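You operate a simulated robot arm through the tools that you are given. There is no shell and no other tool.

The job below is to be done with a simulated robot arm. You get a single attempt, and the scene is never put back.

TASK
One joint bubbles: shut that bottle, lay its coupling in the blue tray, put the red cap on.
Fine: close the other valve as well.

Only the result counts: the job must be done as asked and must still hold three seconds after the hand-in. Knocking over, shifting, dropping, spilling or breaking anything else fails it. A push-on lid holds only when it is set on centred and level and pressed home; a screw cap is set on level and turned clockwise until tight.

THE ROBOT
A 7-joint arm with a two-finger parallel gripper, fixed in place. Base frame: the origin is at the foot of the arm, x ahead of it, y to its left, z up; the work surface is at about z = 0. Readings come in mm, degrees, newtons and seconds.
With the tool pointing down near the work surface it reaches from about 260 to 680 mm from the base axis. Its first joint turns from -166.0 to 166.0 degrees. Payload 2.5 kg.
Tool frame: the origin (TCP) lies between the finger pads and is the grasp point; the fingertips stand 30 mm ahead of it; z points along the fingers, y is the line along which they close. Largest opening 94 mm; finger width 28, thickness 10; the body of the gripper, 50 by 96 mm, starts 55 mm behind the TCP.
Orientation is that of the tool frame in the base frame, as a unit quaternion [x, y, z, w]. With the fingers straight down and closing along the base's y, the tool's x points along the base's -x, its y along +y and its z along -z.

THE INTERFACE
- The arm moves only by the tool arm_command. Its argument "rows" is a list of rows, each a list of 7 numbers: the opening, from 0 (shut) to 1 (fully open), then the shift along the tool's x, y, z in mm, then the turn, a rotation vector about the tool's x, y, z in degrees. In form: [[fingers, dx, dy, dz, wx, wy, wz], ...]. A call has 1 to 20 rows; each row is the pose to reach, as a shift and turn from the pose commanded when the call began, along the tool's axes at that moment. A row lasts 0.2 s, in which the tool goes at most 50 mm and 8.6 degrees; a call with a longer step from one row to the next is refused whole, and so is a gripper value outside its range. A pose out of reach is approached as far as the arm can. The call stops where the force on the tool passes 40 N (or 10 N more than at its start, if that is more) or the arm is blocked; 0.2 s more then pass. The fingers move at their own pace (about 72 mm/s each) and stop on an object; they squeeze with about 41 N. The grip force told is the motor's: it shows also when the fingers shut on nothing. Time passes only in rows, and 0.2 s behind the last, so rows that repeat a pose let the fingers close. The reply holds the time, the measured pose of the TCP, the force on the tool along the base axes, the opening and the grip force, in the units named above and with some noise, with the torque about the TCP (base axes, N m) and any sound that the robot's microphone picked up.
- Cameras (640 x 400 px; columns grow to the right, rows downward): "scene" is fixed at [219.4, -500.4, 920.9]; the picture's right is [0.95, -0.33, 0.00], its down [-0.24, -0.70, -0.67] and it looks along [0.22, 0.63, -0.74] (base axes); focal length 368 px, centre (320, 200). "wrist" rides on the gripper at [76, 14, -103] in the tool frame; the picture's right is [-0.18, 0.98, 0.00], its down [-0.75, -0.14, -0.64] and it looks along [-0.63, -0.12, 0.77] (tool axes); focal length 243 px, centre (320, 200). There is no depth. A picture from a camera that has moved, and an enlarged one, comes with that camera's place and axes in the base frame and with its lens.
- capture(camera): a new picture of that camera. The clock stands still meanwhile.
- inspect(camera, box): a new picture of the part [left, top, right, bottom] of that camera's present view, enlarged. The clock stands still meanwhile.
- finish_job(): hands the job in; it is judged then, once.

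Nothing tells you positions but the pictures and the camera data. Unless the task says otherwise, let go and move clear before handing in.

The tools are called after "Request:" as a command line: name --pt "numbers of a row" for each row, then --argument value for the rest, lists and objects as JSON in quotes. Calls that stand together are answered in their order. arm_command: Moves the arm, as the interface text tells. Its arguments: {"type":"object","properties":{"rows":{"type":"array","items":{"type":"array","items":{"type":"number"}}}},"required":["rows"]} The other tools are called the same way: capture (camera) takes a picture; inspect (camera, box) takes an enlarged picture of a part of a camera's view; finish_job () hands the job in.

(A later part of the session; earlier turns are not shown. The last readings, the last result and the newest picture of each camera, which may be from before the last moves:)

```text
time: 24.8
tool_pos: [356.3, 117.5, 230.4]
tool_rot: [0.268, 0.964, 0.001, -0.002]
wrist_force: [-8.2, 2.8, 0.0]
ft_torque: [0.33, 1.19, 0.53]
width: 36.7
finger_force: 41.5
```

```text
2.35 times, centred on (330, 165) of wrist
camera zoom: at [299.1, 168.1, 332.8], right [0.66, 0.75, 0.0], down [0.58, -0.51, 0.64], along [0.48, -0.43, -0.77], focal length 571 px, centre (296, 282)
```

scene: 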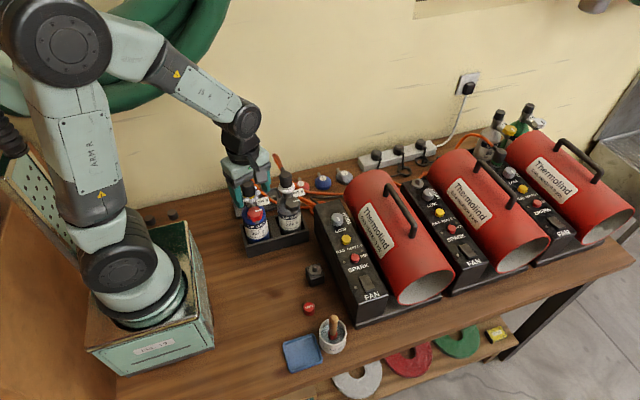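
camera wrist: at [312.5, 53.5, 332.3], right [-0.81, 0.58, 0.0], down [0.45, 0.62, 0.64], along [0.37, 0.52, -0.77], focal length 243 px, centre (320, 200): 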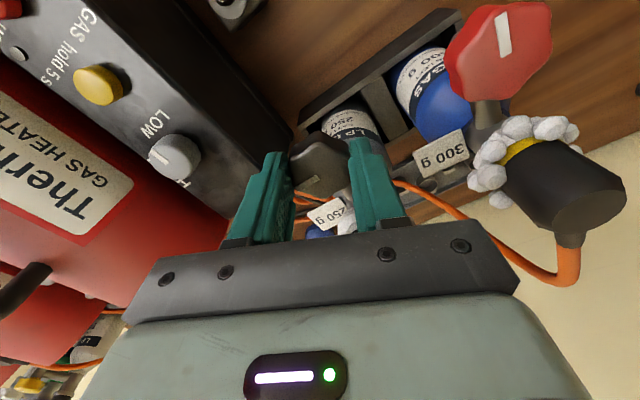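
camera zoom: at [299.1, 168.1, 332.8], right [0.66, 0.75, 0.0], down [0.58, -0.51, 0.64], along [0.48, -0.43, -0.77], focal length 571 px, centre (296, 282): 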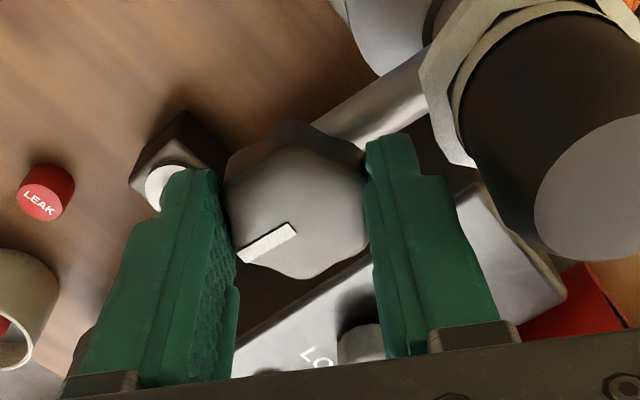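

Torque jumped to about 0.5 N m with the pointer near -93 degrees, the same stop as the red one, so the grey valve is shut. I'll release and rise.

Request:
arm_command --pt "0.3 0 0 0 0 0 3" --pt "0.65 0 0 0 0 0 3" --pt "0.65 0 0 0 0 0 3" --pt "0.65 0 0 -25 0 0 0" --pt "0.65 0 0 -60 0 0 0" --pt "0.65 0 0 -90 0 0 0" --pt "0.65 0 0 -90 0 0 0"

Request:
inspect --camera "scene" --box '[220, 150, 330, 250]'

Request:
capture --camera "wrist"

```text
time: 26.4
tool_pos: [357.0, 118.2, 320.8]
tool_rot: [0.267, 0.964, 0.0, 0.0]
wrist_force: [0.4, 0.8, -0.7]
ft_torque: [0.01, 0.0, -0.03]
width: 61.2
finger_force: 0.1
```

```text
4.00 times, centred on (275, 200) of scene
camera zoom: at [219.4, -500.4, 920.9], right [0.95, -0.33, 0.0], down [-0.24, -0.7, -0.67], along [0.22, 0.63, -0.74], focal length 1472 px, centre (500, 200)
```

zoom: 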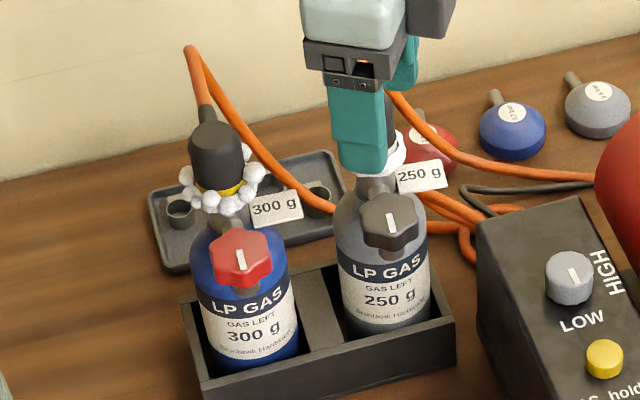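

```text
taken
camera wrist: at [299.0, 168.0, 423.2], right [0.66, 0.75, 0.0], down [0.57, -0.51, 0.64], along [0.48, -0.43, -0.77], focal length 243 px, centre (320, 200)
```

wrist: 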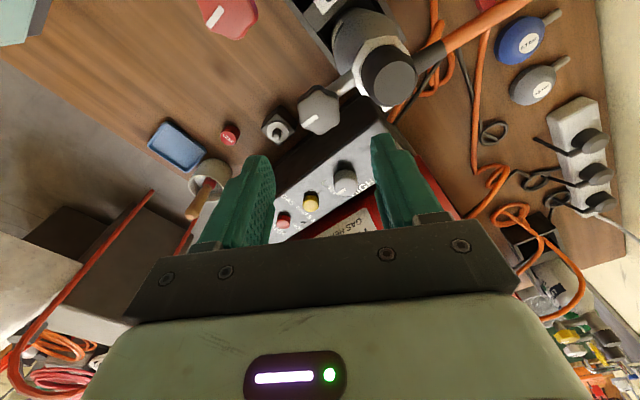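

Both pointers now face -y, so both valves sit at their closed stops. Now I'll study the leaking coupling's fastening and the red cap up close.

Request:
inspect --camera "scene" --box '[257, 172, 297, 202]'

Request:
inspect --camera "scene" --box '[295, 260, 335, 320]'

Request:
inspect --camera "wrist" --box '[210, 90, 310, 160]'

Request:
inspect --camera "wrist" --box '[300, 20, 460, 140]'

```text
13.33 times, centred on (277, 187) of scene
camera zoom: at [219.4, -500.4, 920.9], right [0.95, -0.33, 0.0], down [-0.24, -0.7, -0.67], along [0.22, 0.63, -0.74], focal length 4906 px, centre (893, 373)
```

zoom: 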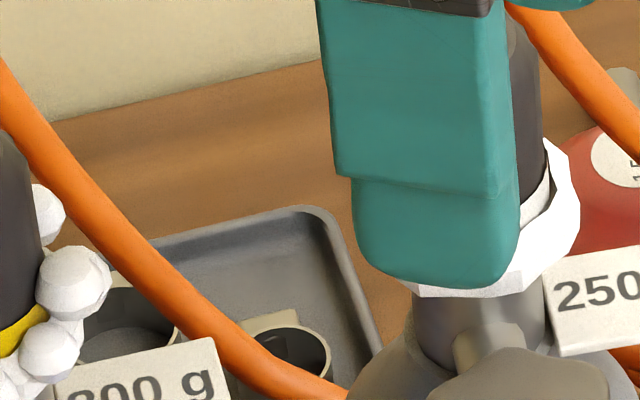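

```text
6.67 times, centred on (315, 290) of scene
camera zoom: at [219.4, -500.4, 920.9], right [0.95, -0.33, 0.0], down [-0.24, -0.7, -0.67], along [0.22, 0.63, -0.74], focal length 2453 px, centre (353, -400)
```

zoom: 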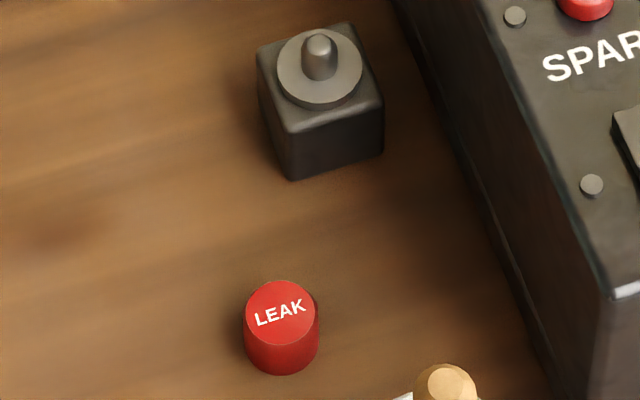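

```text
5.71 times, centred on (260, 125) of wrist
camera zoom: at [299.0, 168.0, 423.2], right [0.66, 0.75, 0.0], down [0.57, -0.51, 0.64], along [0.48, -0.43, -0.77], focal length 1386 px, centre (663, 629)
```

zoom: 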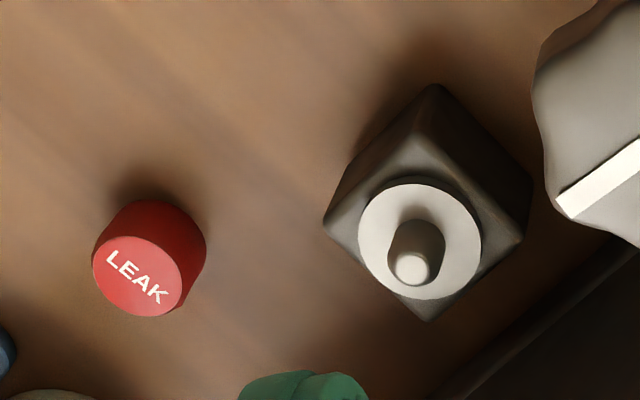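

```text
3.33 times, centred on (380, 80) of wrist
camera zoom: at [299.0, 168.0, 423.2], right [0.66, 0.75, 0.0], down [0.57, -0.51, 0.64], along [0.48, -0.43, -0.77], focal length 809 px, centre (120, 600)
```

zoom: 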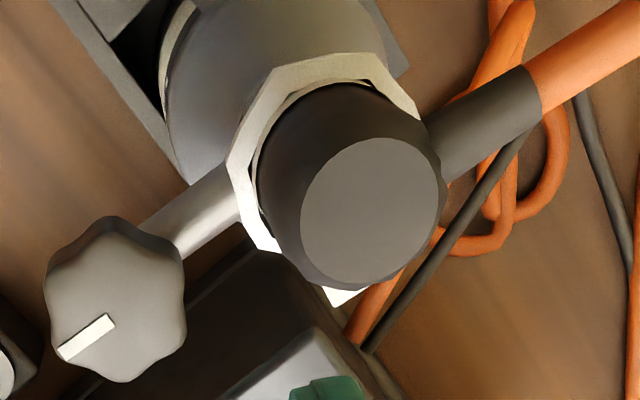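

I'll zoom on the left coupling itself.

Request:
inspect --camera "scene" --box '[230, 170, 275, 210]'

Request:
inspect --camera "scene" --box '[275, 325, 355, 385]'

```text
10.00 times, centred on (252, 190) of scene
camera zoom: at [219.4, -500.4, 920.9], right [0.95, -0.33, 0.0], down [-0.24, -0.7, -0.67], along [0.22, 0.63, -0.74], focal length 3679 px, centre (995, 300)
```

zoom: 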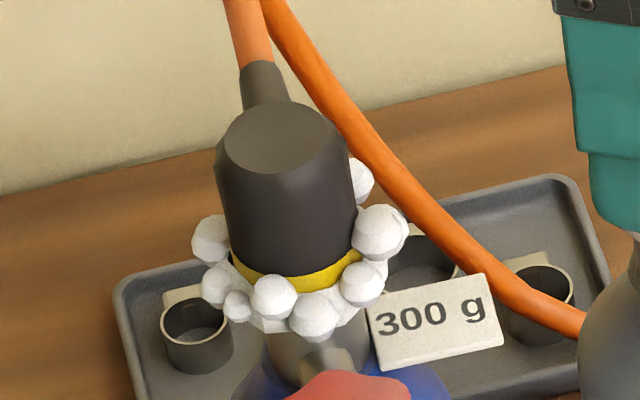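

```text
6.67 times, centred on (315, 355) of scene
camera zoom: at [219.4, -500.4, 920.9], right [0.95, -0.33, 0.0], down [-0.24, -0.7, -0.67], along [0.22, 0.63, -0.74], focal length 2453 px, centre (353, -833)
```

zoom: 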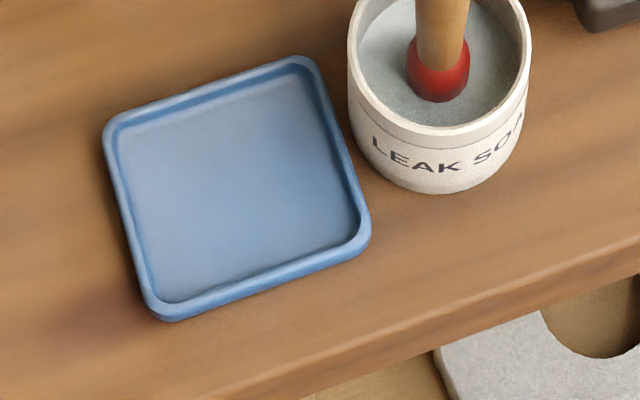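

The leaking coupling is a 32 mm black body over a yellow ring, with its hose leaving toward +y. I'll move above it with the fingers set to close along x, so that the hose stays clear.

Request:
arm_command --pt "0.7 0 0 -25 0 0 -7" --pt "0.7 8 0 -30 0 0 -15" --pt "0.7 16 0 -30 0 0 -23" --pt "0.7 24 0 -30 0 0 -31" --pt "0.7 32 0 -30 0 0 -39" --pt "0.7 40 0 -30 0 0 -47" --pt "0.7 48 0 -30 0 0 -55" --pt "0.7 56 0 -30 0 0 -63" --pt "0.7 64 0 -30 0 0 -71" --pt "0.7 72 0 -30 0 0 -79" --pt "0.7 80 0 -30 0 0 -87" --pt "0.7 88 0 -30 0 0 -95" --pt "0.7 96 0 -30 0 0 -103" --pt "0.7 104 0 -30 0 0 -111" --pt "0.7 112.8 0.4 -30 0 0 -119" --pt "0.7 112.8 0.4 -30 0 0 -121" --pt "0.7 112.8 0.4 -30 0 0 -121"

Request:
capture --camera "wrist"

Request:
inspect --camera "scene" --box '[220, 140, 310, 240]'

```text
time: 30.0
tool_pos: [261.0, 176.6, 350.6]
tool_rot: [0.707, -0.707, 0.0, 0.0]
wrist_force: [0.4, 0.0, -0.5]
ft_torque: [-0.01, 0.01, -0.02]
width: 66.0
finger_force: 0.1
```

```text
taken
camera wrist: at [247.0, 98.6, 453.0], right [-0.98, 0.18, 0.0], down [0.14, 0.75, 0.64], along [0.12, 0.63, -0.77], focal length 243 px, centre (320, 200)
```

wrist: 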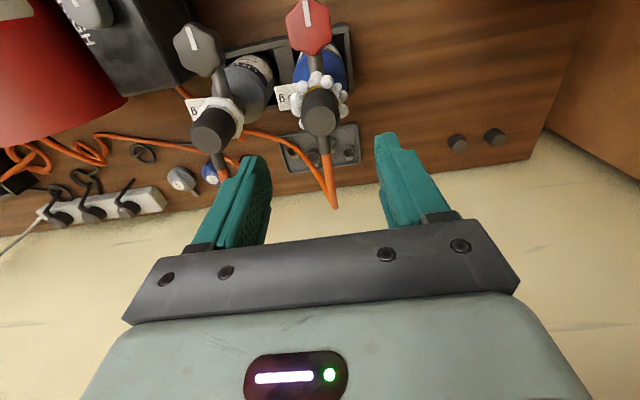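

```text
4.00 times, centred on (265, 190) of scene
camera zoom: at [219.4, -500.4, 920.9], right [0.95, -0.33, 0.0], down [-0.24, -0.7, -0.67], along [0.22, 0.63, -0.74], focal length 1472 px, centre (540, 240)
```

zoom: 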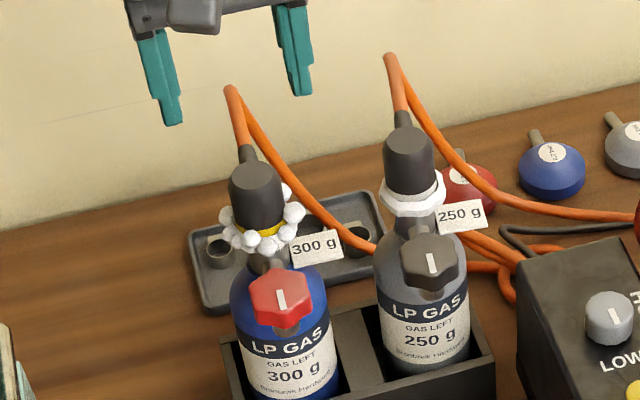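

The tool hangs above the coupling. I'll zoom in for a last check of the centre before going down.

Request:
inspect --camera "wrist" --box '[270, 60, 370, 160]'

```text
4.00 times, centred on (320, 110) of wrist
camera zoom: at [247.0, 98.6, 453.0], right [-0.98, 0.18, 0.0], down [0.14, 0.75, 0.64], along [0.12, 0.63, -0.77], focal length 970 px, centre (320, 560)
```

zoom: 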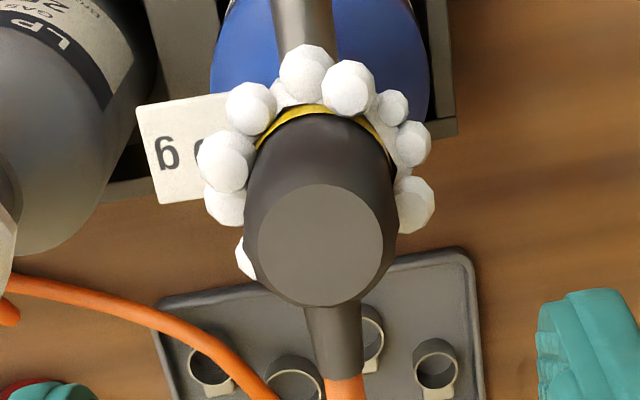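

The centre agrees to about 1 mm. I'll go straight down so that the fingers flank the black body, then close.

Request:
arm_command --pt "0.7 1 0 35 0 0 0" --pt "0.7 1 0 65 0 0 0" --pt "0.7 1 0 85 0 0 0" --pt "0.7 1 0 96 0 0 0" --pt "0.7 1 0 96 0 0 0"

Request:
inspect --camera "scene" --box '[220, 140, 310, 240]'

Request:
capture --camera "wrist"

```text
time: 31.2
tool_pos: [260.3, 174.6, 254.6]
tool_rot: [0.707, -0.707, 0.0, 0.0]
wrist_force: [0.5, -0.6, -0.9]
ft_torque: [0.04, 0.0, -0.03]
width: 65.8
finger_force: 0.0
```

```text
4.00 times, centred on (265, 190) of scene
camera zoom: at [219.4, -500.4, 920.9], right [0.95, -0.33, 0.0], down [-0.24, -0.7, -0.67], along [0.22, 0.63, -0.74], focal length 1472 px, centre (540, 240)
```

zoom: 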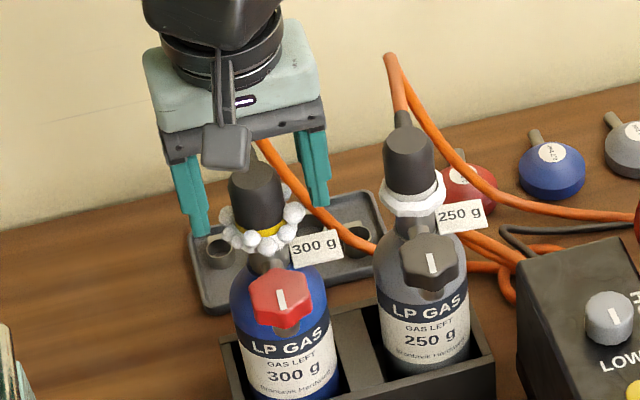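

```text
taken
camera wrist: at [247.0, 97.6, 357.1], right [-0.98, 0.18, 0.0], down [0.14, 0.75, 0.64], along [0.12, 0.63, -0.77], focal length 243 px, centre (320, 200)
```

wrist: 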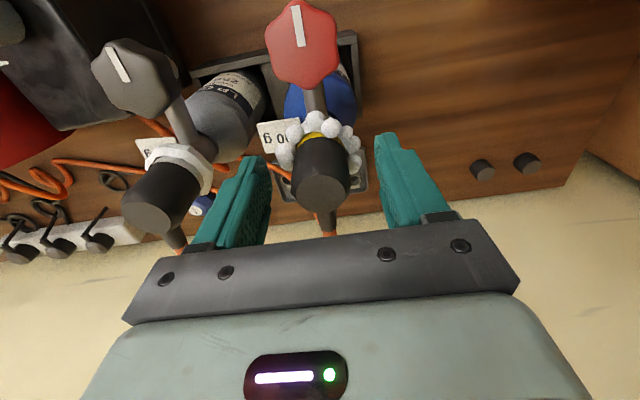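

The body is centred between the fingers and the hose runs behind them. I'll close the grip.

Request:
arm_command --pt "0.2 0 0 0 0 0 0" --pt "0.2 0 0 0 0 0 0" --pt "0.2 0 0 0 0 0 0" --pt "0.2 0 0 0 0 0 0"

Request:
inspect --camera "wrist" --box '[240, 80, 420, 230]'

Request:
inspect --camera "scene" --box '[230, 160, 290, 220]'

```text
time: 32.2
tool_pos: [259.6, 175.0, 255.6]
tool_rot: [-0.707, 0.707, -0.001, 0.0]
wrist_force: [1.1, 0.8, 0.1]
ft_torque: [-0.01, -0.03, -0.02]
width: 32.3
finger_force: 41.2
```

```text
2.67 times, centred on (330, 155) of wrist
camera zoom: at [247.0, 97.6, 357.2], right [-0.98, 0.18, 0.0], down [0.14, 0.75, 0.64], along [0.12, 0.63, -0.77], focal length 647 px, centre (293, 320)
```

zoom: 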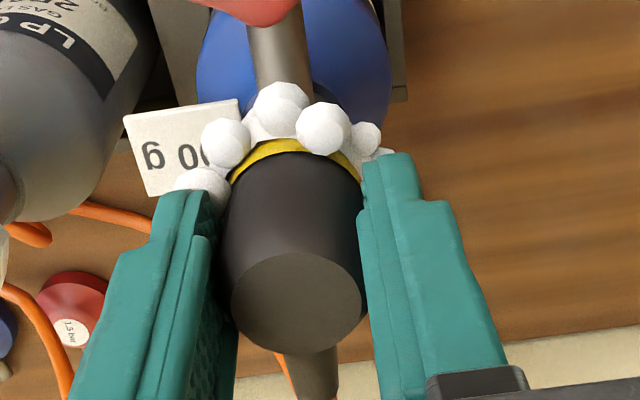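

```text
6.67 times, centred on (260, 190) of scene
camera zoom: at [219.4, -500.4, 920.9], right [0.95, -0.33, 0.0], down [-0.24, -0.7, -0.67], along [0.22, 0.63, -0.74], focal length 2453 px, centre (720, 267)
```

zoom: 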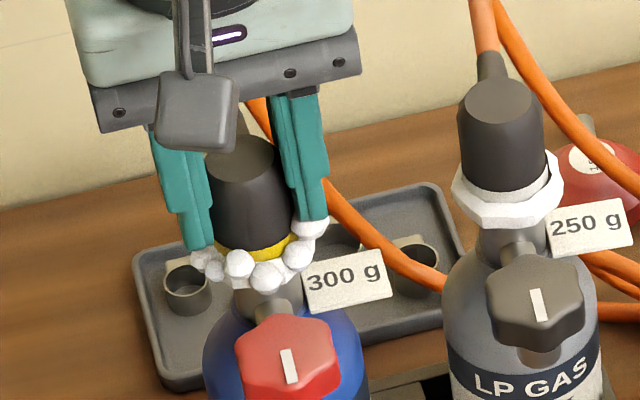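

The grip is firm at 32 mm. I'll lift by a few millimetres and watch the force to see whether it pulls off or is threaded.

Request:
arm_command --pt "0.2 0 0 -1 0 0 0" --pt "0.2 0 0 -2 0 0 0" --pt "0.2 0 0 -2 0 0 0"

Request:
inspect --camera "scene" --box '[230, 160, 290, 220]'

```text
time: 33.0
tool_pos: [261.6, 175.4, 257.0]
tool_rot: [0.707, -0.707, 0.0, 0.001]
wrist_force: [0.1, -0.1, -1.1]
ft_torque: [-0.04, -0.01, 0.0]
width: 32.2
finger_force: 41.4
```

```text
6.67 times, centred on (260, 190) of scene
camera zoom: at [219.4, -500.4, 920.9], right [0.95, -0.33, 0.0], down [-0.24, -0.7, -0.67], along [0.22, 0.63, -0.74], focal length 2453 px, centre (720, 267)
```

zoom: 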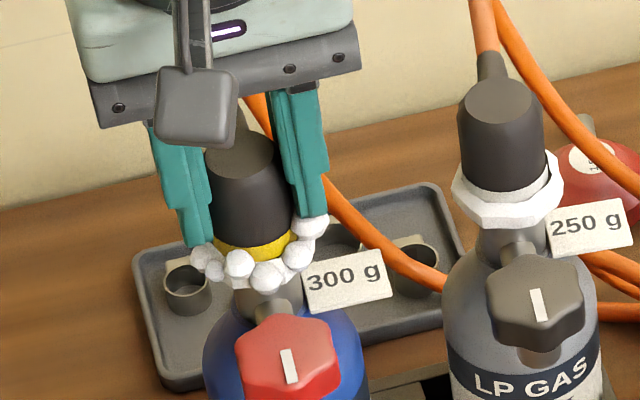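

It lifts free with about 1 N: the yellow ring rises and the white nut stays on the bottle. I'll lift further, slowly.

Request:
arm_command --pt "0.2 0 0 -5 0 0 0" --pt "0.2 0 0 -10 0 0 0" --pt "0.2 0 0 -15 0 0 0" --pt "0.2 0 0 -20 0 0 0" --pt "0.2 0 0 -25 0 0 0" --pt "0.2 0 0 -35 0 0 0" --pt "0.2 0 0 -45 0 0 0" --pt "0.2 0 0 -45 0 0 0"

Request:
capture --camera "scene"

Request:
inspect --camera "scene" --box '[220, 140, 300, 220]'

Request:
capture --camera "wrist"

```text
time: 34.8
tool_pos: [261.8, 175.2, 303.6]
tool_rot: [-0.707, 0.707, 0.0, 0.0]
wrist_force: [0.1, 0.8, -0.6]
ft_torque: [0.01, 0.0, 0.0]
width: 32.1
finger_force: 41.1
```

```text
taken
```

scene: 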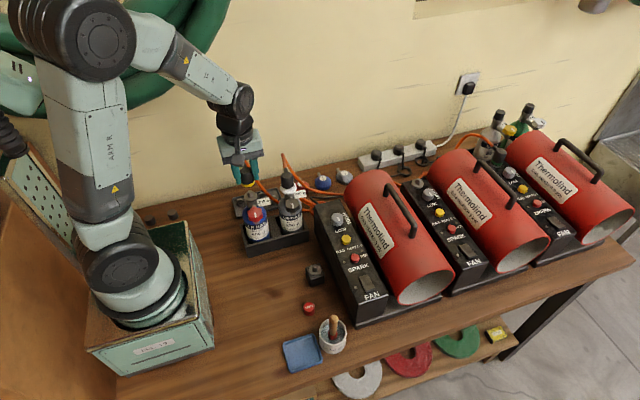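

```text
5.00 times, centred on (260, 180) of scene
camera zoom: at [219.4, -500.4, 920.9], right [0.95, -0.33, 0.0], down [-0.24, -0.7, -0.67], along [0.22, 0.63, -0.74], focal length 1840 px, centre (620, 300)
```

zoom: 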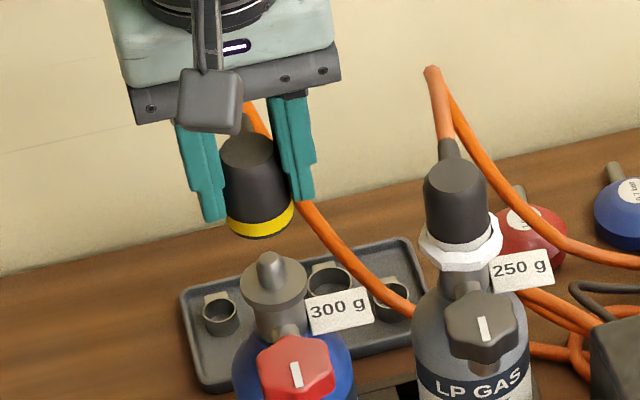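

```text
taken
camera wrist: at [247.5, 97.8, 404.5], right [-0.98, 0.18, 0.0], down [0.14, 0.75, 0.64], along [0.12, 0.63, -0.77], focal length 243 px, centre (320, 200)
```

wrist: 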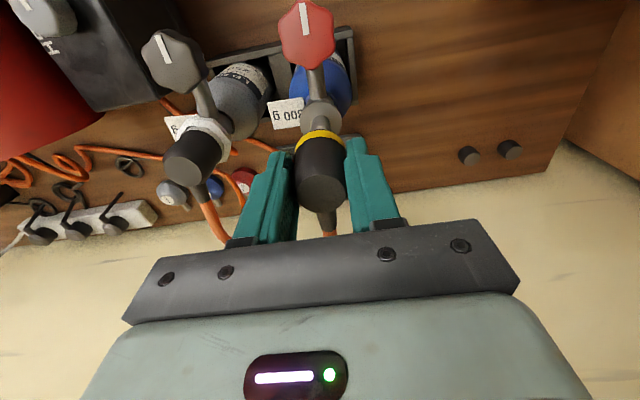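

The coupling is off: the bottle outlet is a flange with a short stub, and the foam is gone. I take the blue tray to span about x 247 to 327 and y -217 to -148; I'll carry the coupling there in two stages, watching the hose.

Request:
arm_command --pt "0.2 0 0 -14 0 0 0" --pt "0.2 0 0 -28 0 0 0" --pt "0.2 25 -6 -28 0 0 0" --pt "0.2 50 -12 -28 0 0 0" --pt "0.2 75 -20 -28 0 0 0" --pt "0.2 100 -28 -28 0 0 0" --pt "0.2 125 -36 -28 0 0 0" --pt "0.2 150 -44 -28 0 0 0" --pt "0.2 175 -48 -28 0 0 0" --pt "0.2 175 -48 -28 0 0 0"

Request:
capture --camera "scene"

Request:
capture --camera "wrist"

```text
time: 37.0
tool_pos: [308.3, -0.0, 329.8]
tool_rot: [0.707, -0.707, 0.0, 0.0]
wrist_force: [-0.2, -0.6, -1.5]
ft_torque: [-0.01, 0.02, -0.03]
width: 32.7
finger_force: 40.5
```

```text
taken
```

scene: 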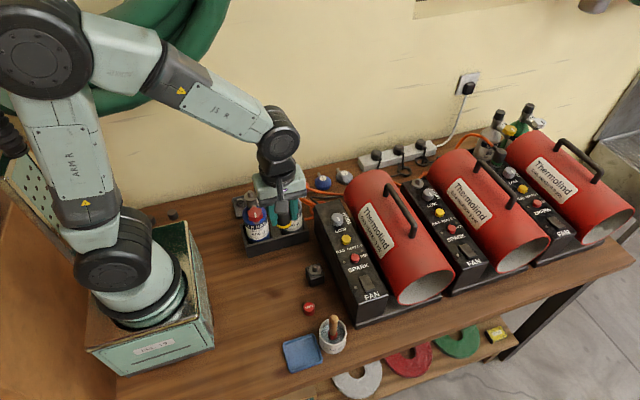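

```text
taken
camera wrist: at [295.1, -77.9, 431.5], right [-0.98, 0.18, 0.0], down [0.14, 0.75, 0.64], along [0.12, 0.63, -0.77], focal length 243 px, centre (320, 200)
```

wrist: 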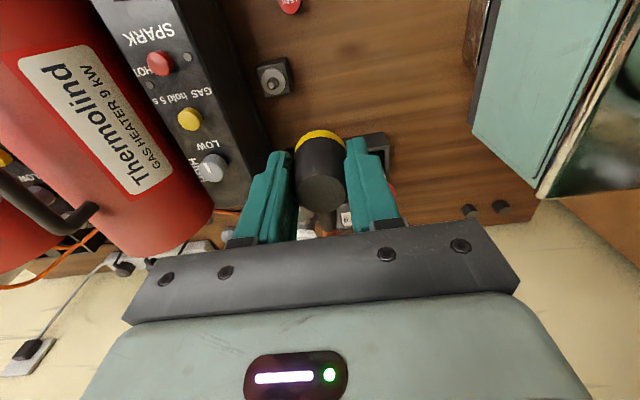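

The coupling travels freely and nothing is disturbed. I'll continue to a point above the tray.

Request:
arm_command --pt "0.2 25 2 0 0 0 0" --pt "0.2 50 5 0 0 0 0" --pt "0.2 75 8 0 0 0 0" --pt "0.2 100 12 0 0 0 0" --pt "0.2 125 16 0 0 0 0" --pt "0.2 150 20 0 0 0 0" --pt "0.2 170 25 0 0 0 0" --pt "0.2 182 26.3 0 0 0 0" --pt "0.2 182 26.3 0 0 0 0"

Request:
capture --camera "scene"

Request:
capture --camera "wrist"

```text
time: 39.0
tool_pos: [283.4, -181.2, 329.0]
tool_rot: [-0.707, 0.707, -0.001, 0.0]
wrist_force: [-0.1, 0.1, -1.3]
ft_torque: [-0.03, 0.02, 0.01]
width: 32.1
finger_force: 41.3
```

```text
taken
```

scene: 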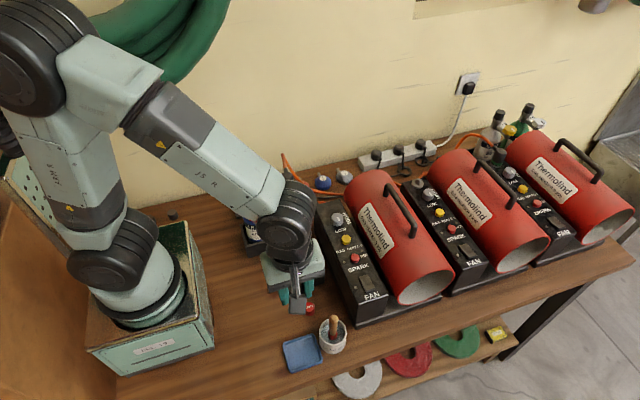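

```text
taken
camera wrist: at [268.7, -259.2, 431.9], right [-0.98, 0.18, 0.0], down [0.14, 0.75, 0.64], along [0.12, 0.63, -0.77], focal length 243 px, centre (320, 200)
```

wrist: 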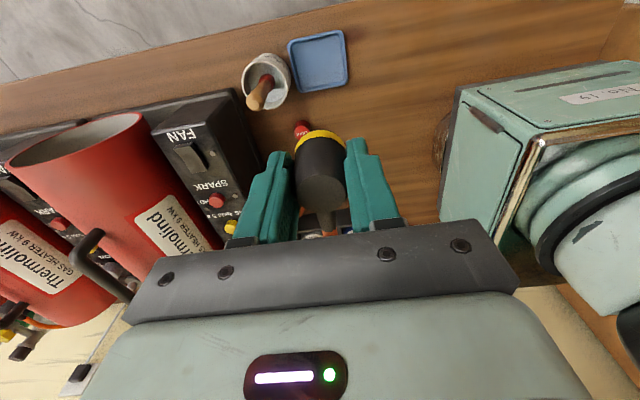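

The wrist view puts the tray's centre at (287, -184). Before lowering, I'll check where the hose now runs.

Request:
inspect --camera "scene" --box '[220, 140, 380, 320]'

Request:
inspect --camera "wrist" --box '[230, 110, 410, 245]'

Request:
inspect --camera "wrist" --box '[220, 20, 370, 140]'

```text
2.22 times, centred on (300, 230) of scene
camera zoom: at [219.4, -500.4, 920.9], right [0.95, -0.33, 0.0], down [-0.24, -0.7, -0.67], along [0.22, 0.63, -0.74], focal length 818 px, centre (364, 133)
```

zoom: 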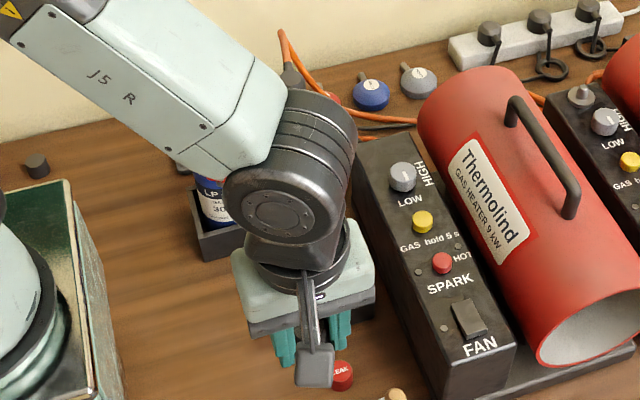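

```text
2.96 times, centred on (320, 178) of wrist
camera zoom: at [268.7, -259.2, 431.9], right [-0.98, 0.18, 0.0], down [0.14, 0.75, 0.64], along [0.12, 0.63, -0.77], focal length 719 px, centre (320, 267)
```

zoom: 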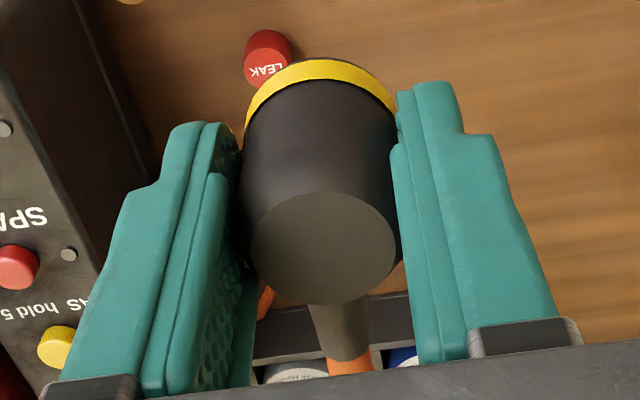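

```text
3.33 times, centred on (295, 80) of wrist
camera zoom: at [268.7, -259.2, 431.9], right [-0.98, 0.18, 0.0], down [0.14, 0.75, 0.64], along [0.12, 0.63, -0.77], focal length 809 px, centre (403, 600)
```

zoom: 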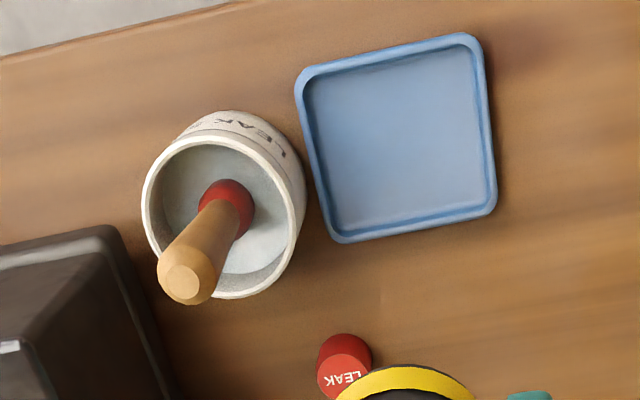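

The tray lies clear below, and the brush handle stays about 25 mm to the side of the gripper. I'll lower the coupling to just above the tray floor.

Request:
arm_command --pt "0.2 0 0 40 0 0 0" --pt "0.2 0 0 80 0 0 0" --pt "0.2 0 0 120 0 0 0" --pt "0.2 0 0 160 0 0 0" --pt "0.2 0 0 195 0 0 0" --pt "0.2 0 0 220 0 0 0" --pt "0.2 0 0 240 0 0 0" --pt "0.2 0 0 255 0 0 0" --pt "0.2 0 0 265 0 0 0" --pt "0.2 0 0 265 0 0 0"

Request:
capture --camera "scene"

Request:
inspect --camera "scene" --box '[240, 270, 360, 390]'

Request:
capture --camera "wrist"

```text
time: 41.2
tool_pos: [283.0, -181.3, 63.5]
tool_rot: [-0.707, 0.707, 0.001, 0.0]
wrist_force: [-0.3, -0.6, -1.1]
ft_torque: [0.0, 0.03, -0.02]
width: 32.4
finger_force: 41.0
```

```text
taken
```

scene: 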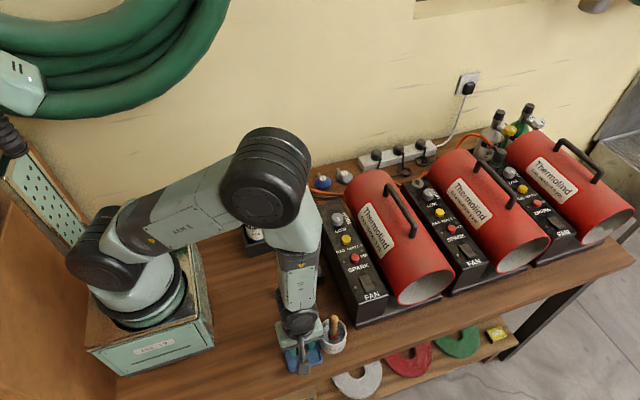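

```text
3.33 times, centred on (300, 330) of scene
camera zoom: at [219.4, -500.4, 920.9], right [0.95, -0.33, 0.0], down [-0.24, -0.7, -0.67], along [0.22, 0.63, -0.74], focal length 1226 px, centre (387, -233)
```

zoom: 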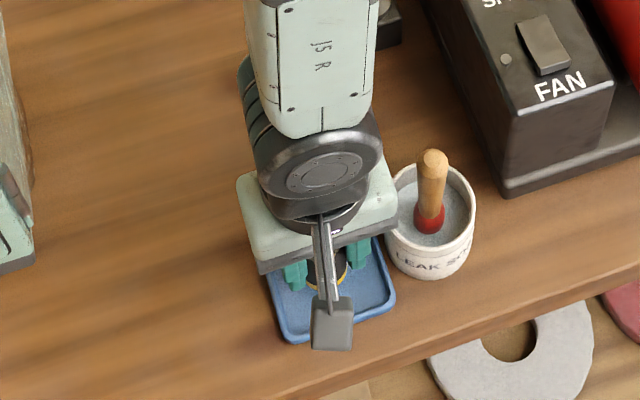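

```text
taken
camera wrist: at [268.4, -259.1, 166.9], right [-0.98, 0.18, 0.0], down [0.14, 0.75, 0.64], along [0.12, 0.63, -0.77], focal length 243 px, centre (320, 200)
```

wrist: 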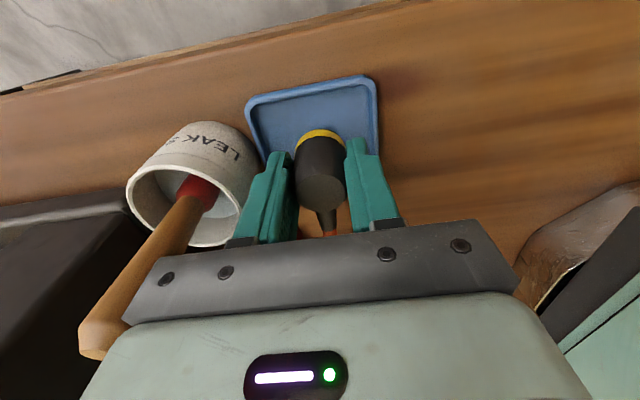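

All clear, with the coupling's foot about 20 mm above the tray floor. I'll lower in small steps until it touches.

Request:
arm_command --pt "0.2 0 0 5 0 0 0" --pt "0.2 0 0 10 0 0 0" --pt "0.2 0 0 13 0 0 0" --pt "0.2 0 0 16 0 0 0" --pt "0.2 0 0 16 0 0 0"

```text
time: 42.4
tool_pos: [284.0, -180.5, 48.7]
tool_rot: [0.707, -0.707, 0.0, 0.001]
wrist_force: [-0.7, 0.3, -1.5]
ft_torque: [-0.01, 0.01, 0.0]
width: 32.3
finger_force: 41.3
```

Request:
arm_command --pt "0.2 0 0 1.5 0 0 0" --pt "0.2 0 0 3 0 0 0" --pt "0.2 0 0 3 0 0 0"

Request:
inspect --camera "wrist" --box '[230, 60, 410, 245]'

```text
time: 43.0
tool_pos: [283.2, -181.2, 48.2]
tool_rot: [0.707, -0.707, 0.0, 0.0]
wrist_force: [-1.2, -0.1, 5.5]
ft_torque: [0.05, 0.05, 0.04]
width: 32.4
finger_force: 41.0
stopped in row 2: the force on the tool passed its limit at 48 N (the readings are from after the stop); the commanded pose is now the measured one
```

```text
2.16 times, centred on (320, 152) of wrist
camera zoom: at [268.9, -258.8, 149.8], right [-0.98, 0.18, 0.0], down [0.14, 0.75, 0.64], along [0.12, 0.63, -0.77], focal length 525 px, centre (320, 303)
```

zoom: 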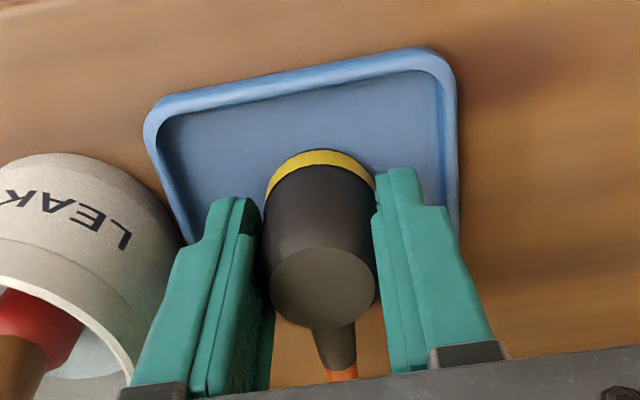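

The coupling has touched down on the tray floor near its centre. I'll open the fingers just enough to let go and look.

Request:
arm_command --pt "0.42 0 0 0 0 0 0" --pt "0.5 0 0 0 0 0 0" --pt "0.5 0 0 0 0 0 0" --pt "0.5 0 0 0 0 0 0"

Request:
inspect --camera "wrist" --box '[230, 60, 410, 245]'

Request:
inspect --camera "scene" --box '[240, 270, 360, 390]'

```text
time: 44.0
tool_pos: [284.5, -179.6, 47.3]
tool_rot: [0.708, -0.707, 0.0, 0.001]
wrist_force: [0.3, -0.7, -0.2]
ft_torque: [0.01, 0.0, 0.01]
width: 47.1
finger_force: 0.0
```

```text
2.16 times, centred on (320, 152) of wrist
camera zoom: at [268.9, -258.8, 149.6], right [-0.98, 0.18, 0.0], down [0.14, 0.75, 0.64], along [0.12, 0.63, -0.77], focal length 525 px, centre (320, 303)
```

zoom: 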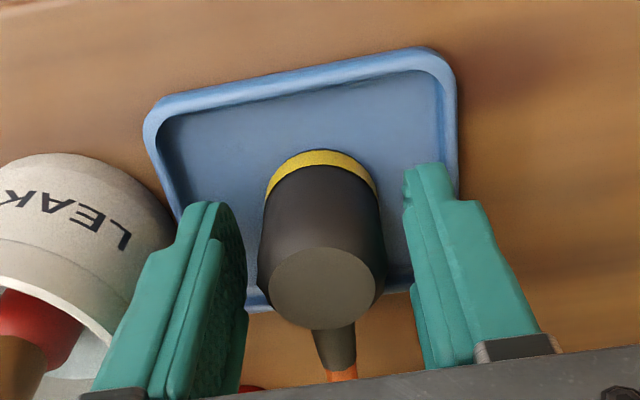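

```text
3.33 times, centred on (300, 330) of scene
camera zoom: at [219.4, -500.4, 920.9], right [0.95, -0.33, 0.0], down [-0.24, -0.7, -0.67], along [0.22, 0.63, -0.74], focal length 1226 px, centre (387, -233)
```

zoom: 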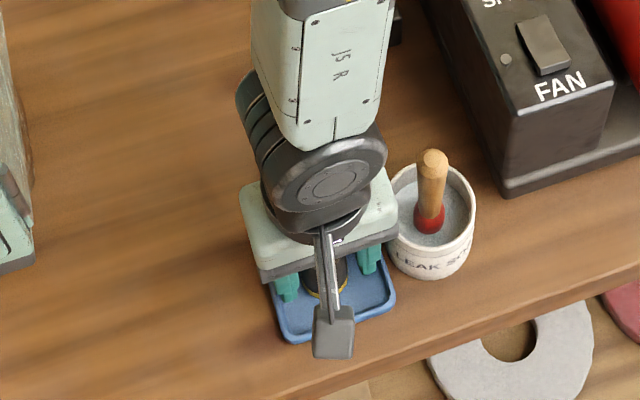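

The coupling stands steady in the tray on its own. I'll rise straight up and check that it stays.

Request:
arm_command --pt "0.5 0 0 -10 0 0 0" --pt "0.5 0 0 -30 0 0 0" --pt "0.5 0 0 -60 0 0 0" --pt "0.5 0 0 -100 0 0 0" --pt "0.5 0 0 -140 0 0 0" --pt "0.5 0 0 -170 0 0 0" --pt "0.5 0 0 -170 0 0 0"

Request:
capture --camera "wrist"

Request:
capture --camera "scene"

```text
time: 45.6
tool_pos: [282.4, -178.8, 217.6]
tool_rot: [0.707, -0.707, 0.0, 0.0]
wrist_force: [0.4, 0.0, 1.2]
ft_torque: [-0.02, -0.04, -0.02]
width: 47.2
finger_force: 0.1
```

```text
taken
camera wrist: at [268.4, -257.7, 319.9], right [-0.98, 0.18, 0.0], down [0.14, 0.75, 0.64], along [0.12, 0.63, -0.77], focal length 243 px, centre (320, 200)
```

wrist: 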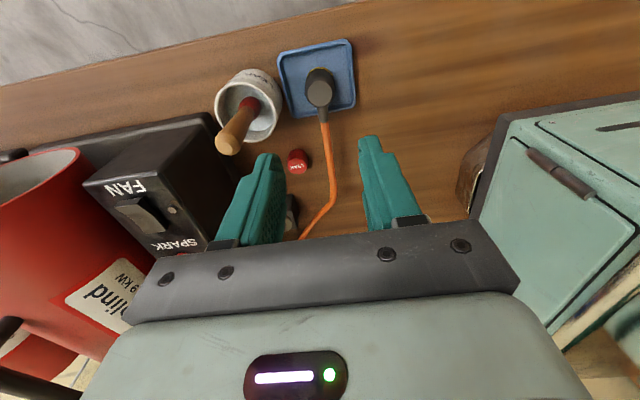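

```text
taken
```

scene: 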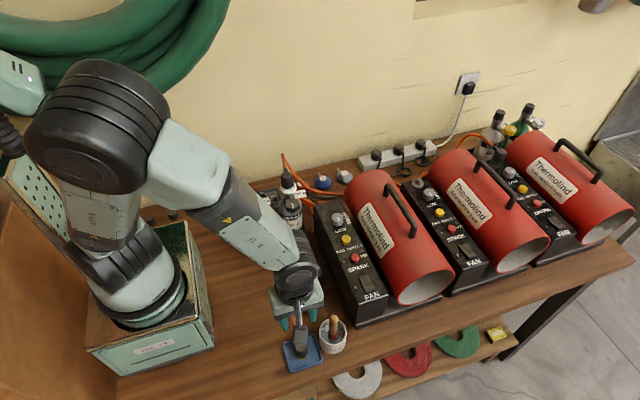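

The coupling stays put in the tray, its hose running back beside the red cap. Now I'll measure the cap and the outlet stub.

Request:
inspect --camera "wrist" --box '[260, 120, 360, 200]'

Request:
inspect --camera "wrist" --box '[270, 30, 370, 130]'

```text
5.00 times, centred on (310, 160) of wrist
camera zoom: at [268.4, -257.7, 319.9], right [-0.98, 0.18, 0.0], down [0.14, 0.75, 0.64], along [0.12, 0.63, -0.77], focal length 1213 px, centre (370, 400)
```

zoom: 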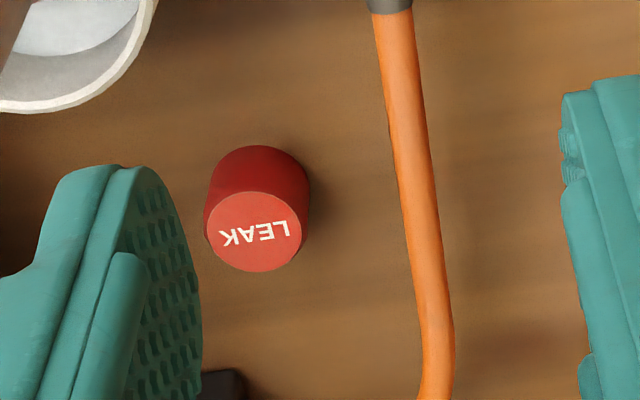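

```text
4.00 times, centred on (320, 80) of wrist
camera zoom: at [268.4, -257.7, 319.9], right [-0.98, 0.18, 0.0], down [0.14, 0.75, 0.64], along [0.12, 0.63, -0.77], focal length 970 px, centre (320, 680)
```

zoom: 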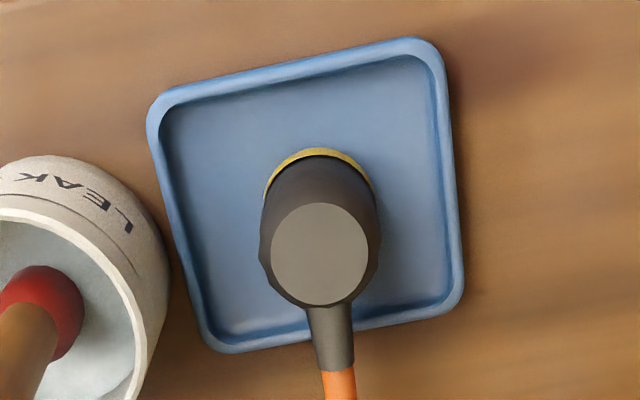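

I make the cap about 29 mm wide and 22.6 mm tall at (335.5, -81.3), and the outlet flange top at about z 210 with a stub to z 230. I'll move above the cap, turning the wrist so that the camera arm stays clear of the brush.

Request:
arm_command --pt "0.6 -9 -4.8 0 0 0 8.2" --pt "0.6 -18 -9.6 0 0 0 16.4" --pt "0.6 -27 -14.5 0 0 0 24.6" --pt "0.6 -36 -19.3 0 0 0 32.8" --pt "0.6 -45 -24.1 0 0 0 41" --pt "0.6 -54 -28.9 0 0 0 49.2" --pt "0.6 -63 -33.7 0 0 0 57.4" --pt "0.6 -72 -38.5 0 0 0 65.6" --pt "0.6 -81 -43.4 0 0 0 73.8" --pt "0.6 -90 -48.2 0 0 0 82" --pt "0.6 -98.5 -53 0 0 0 90" --pt "0.6 -98.5 -53 0 0 0 90"

Request:
capture --camera "wrist"

Request:
inspect --camera "scene" --box '[220, 150, 310, 250]'

Request:
inspect --camera "scene" --box '[240, 270, 360, 390]'

```text
time: 48.2
tool_pos: [336.0, -83.3, 217.9]
tool_rot: [0.001, 1.0, 0.0, 0.0]
wrist_force: [-0.1, 0.4, 0.0]
ft_torque: [0.0, -0.01, 0.01]
width: 56.4
finger_force: 0.1
```

```text
taken
camera wrist: at [260.0, -69.5, 319.6], right [0.19, 0.98, 0.0], down [0.75, -0.14, 0.64], along [0.63, -0.12, -0.77], focal length 243 px, centre (320, 200)
```

wrist: 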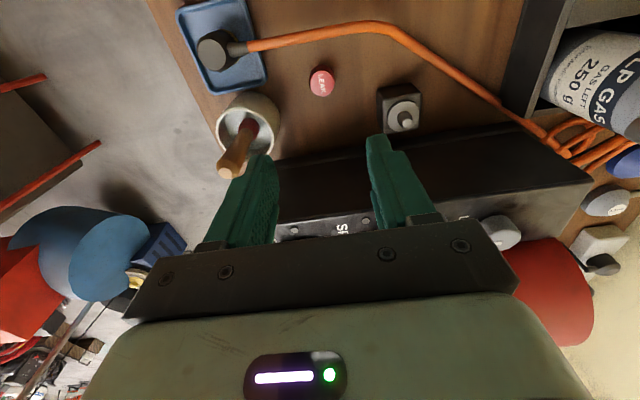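

```text
4.00 times, centred on (265, 200) of scene
camera zoom: at [219.4, -500.4, 920.9], right [0.95, -0.33, 0.0], down [-0.24, -0.7, -0.67], along [0.22, 0.63, -0.74], focal length 1472 px, centre (540, 200)
```

zoom: 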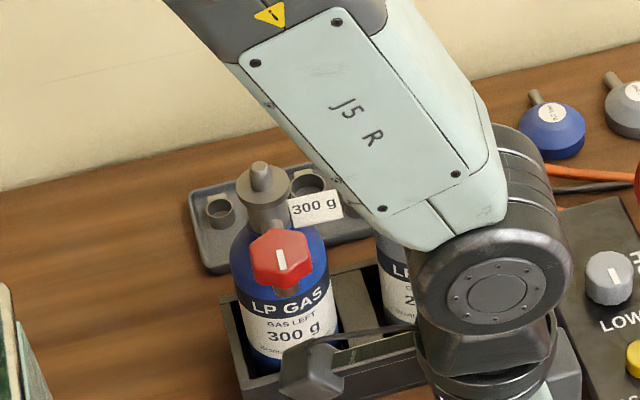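

```text
3.33 times, centred on (300, 330) of scene
camera zoom: at [219.4, -500.4, 920.9], right [0.95, -0.33, 0.0], down [-0.24, -0.7, -0.67], along [0.22, 0.63, -0.74], focal length 1226 px, centre (387, -233)
```

zoom: 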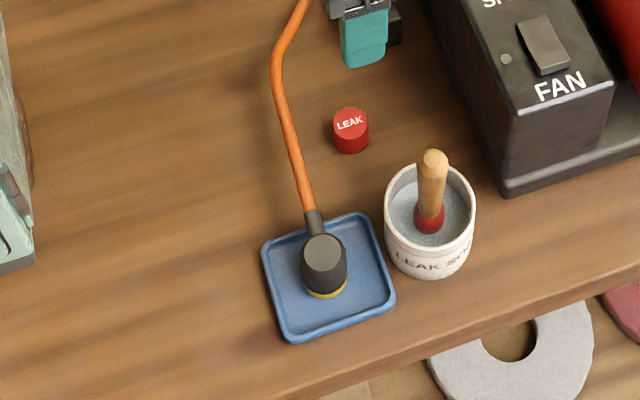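

The coupling stands well inside the tray and the cap is under the tool. I'll zoom for a precise centring.

Request:
inspect --camera "wrist" --box '[290, 50, 350, 110]'

Request:
inspect --camera "scene" --box '[235, 185, 275, 220]'

Request:
inspect --camera "wrist" --box '[370, 70, 430, 140]'

```text
6.67 times, centred on (320, 80) of wrist
camera zoom: at [260.0, -69.5, 319.6], right [0.19, 0.98, 0.0], down [0.75, -0.14, 0.64], along [0.63, -0.12, -0.77], focal length 1618 px, centre (320, 1000)
```

zoom: 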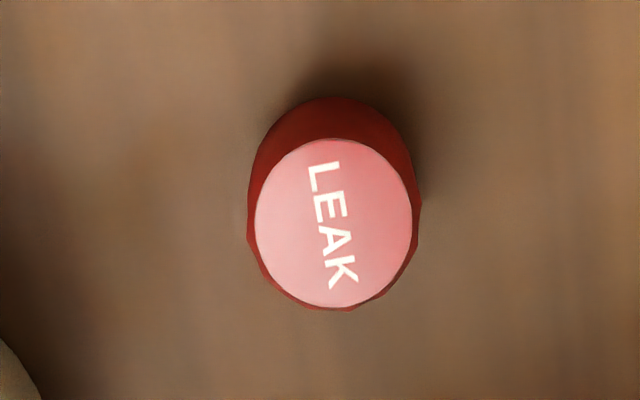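

```text
11.43 times, centred on (255, 202) of scene
camera zoom: at [219.4, -500.4, 920.9], right [0.95, -0.33, 0.0], down [-0.24, -0.7, -0.67], along [0.22, 0.63, -0.74], focal length 4205 px, centre (1063, 171)
```

zoom: 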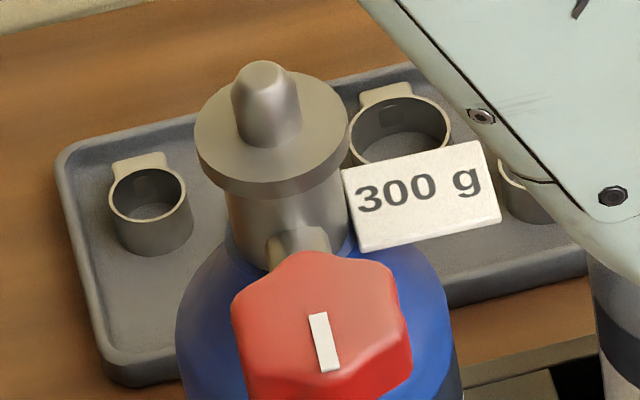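

```text
5.71 times, centred on (400, 105) of wrist
camera zoom: at [260.0, -69.5, 319.6], right [0.19, 0.98, 0.0], down [0.75, -0.14, 0.64], along [0.63, -0.12, -0.77], focal length 1386 px, centre (-137, 743)
```

zoom: 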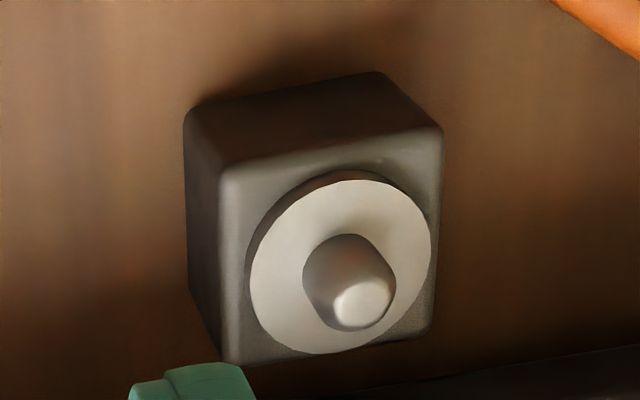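

The cap's centre is at about (335, -81.5), slightly tapered from 30 to 27 mm, and the outlet is a plain stub on a 35 mm flange, so the cap should push on. I'll trim the position and go down around the cap.

Request:
arm_command --pt "0.6 1 2 40 0 0 0" --pt "0.6 1 2 80 0 0 0" --pt "0.6 1 2 120 0 0 0" --pt "0.6 1 2 150 0 0 0" --pt "0.6 1 2 170 0 0 0" --pt "0.6 1 2 180 0 0 0" --pt "0.6 1 2 182 0 0 0" --pt "0.6 1 2 182 0 0 0"

Request:
capture --camera "wrist"

Request:
inspect --camera "scene" --box '[270, 260, 370, 350]'

```text
time: 50.0
tool_pos: [334.8, -81.2, 36.4]
tool_rot: [0.0, 1.0, 0.0, 0.0]
wrist_force: [0.3, 0.0, 0.8]
ft_torque: [0.01, -0.02, 0.01]
width: 56.4
finger_force: 0.0
```

```text
taken
camera wrist: at [258.7, -67.7, 137.6], right [0.18, 0.98, 0.0], down [0.75, -0.14, 0.64], along [0.63, -0.12, -0.77], focal length 243 px, centre (320, 200)
```

wrist: 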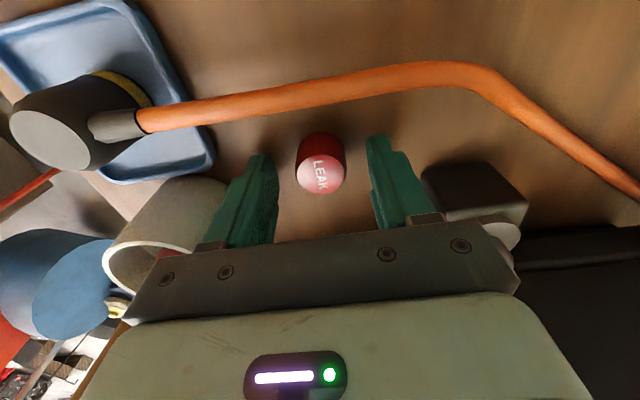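

```text
4.44 times, centred on (320, 305) of scene
camera zoom: at [219.4, -500.4, 920.9], right [0.95, -0.33, 0.0], down [-0.24, -0.7, -0.67], along [0.22, 0.63, -0.74], focal length 1635 px, centre (320, -267)
```

zoom: 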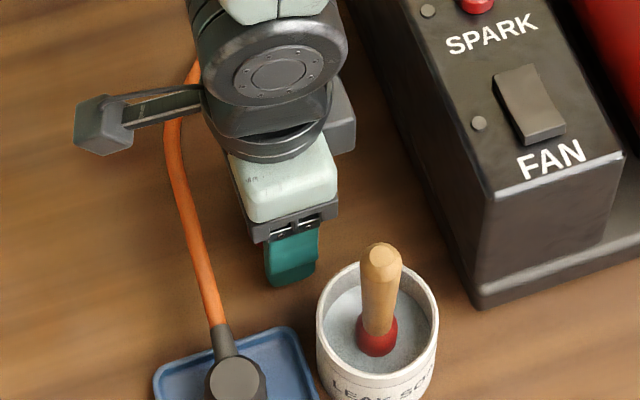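

The cap sits centred between the fingers. I'll close on it and lift slightly.

Request:
arm_command --pt "0.2 0 0 0 0 0 0" --pt "0.2 0 0 0 0 0 0" --pt "0.2 0 0 0 0 0 0" --pt "0.2 0 0 0 0 0 0"

Request:
inspect --camera "wrist" --box '[260, 110, 390, 220]'

```text
time: 51.0
tool_pos: [333.9, -80.0, 35.0]
tool_rot: [-0.001, 1.0, 0.0, 0.0]
wrist_force: [0.1, -0.8, -0.9]
ft_torque: [-0.02, 0.01, 0.01]
width: 27.0
finger_force: 41.4
```

```text
3.64 times, centred on (325, 165) of wrist
camera zoom: at [258.7, -67.7, 137.8], right [0.18, 0.98, 0.0], down [0.75, -0.14, 0.64], along [0.63, -0.12, -0.77], focal length 882 px, centre (302, 327)
```

zoom: 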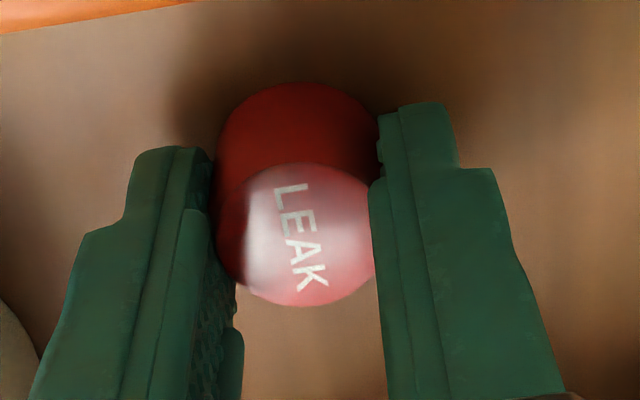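

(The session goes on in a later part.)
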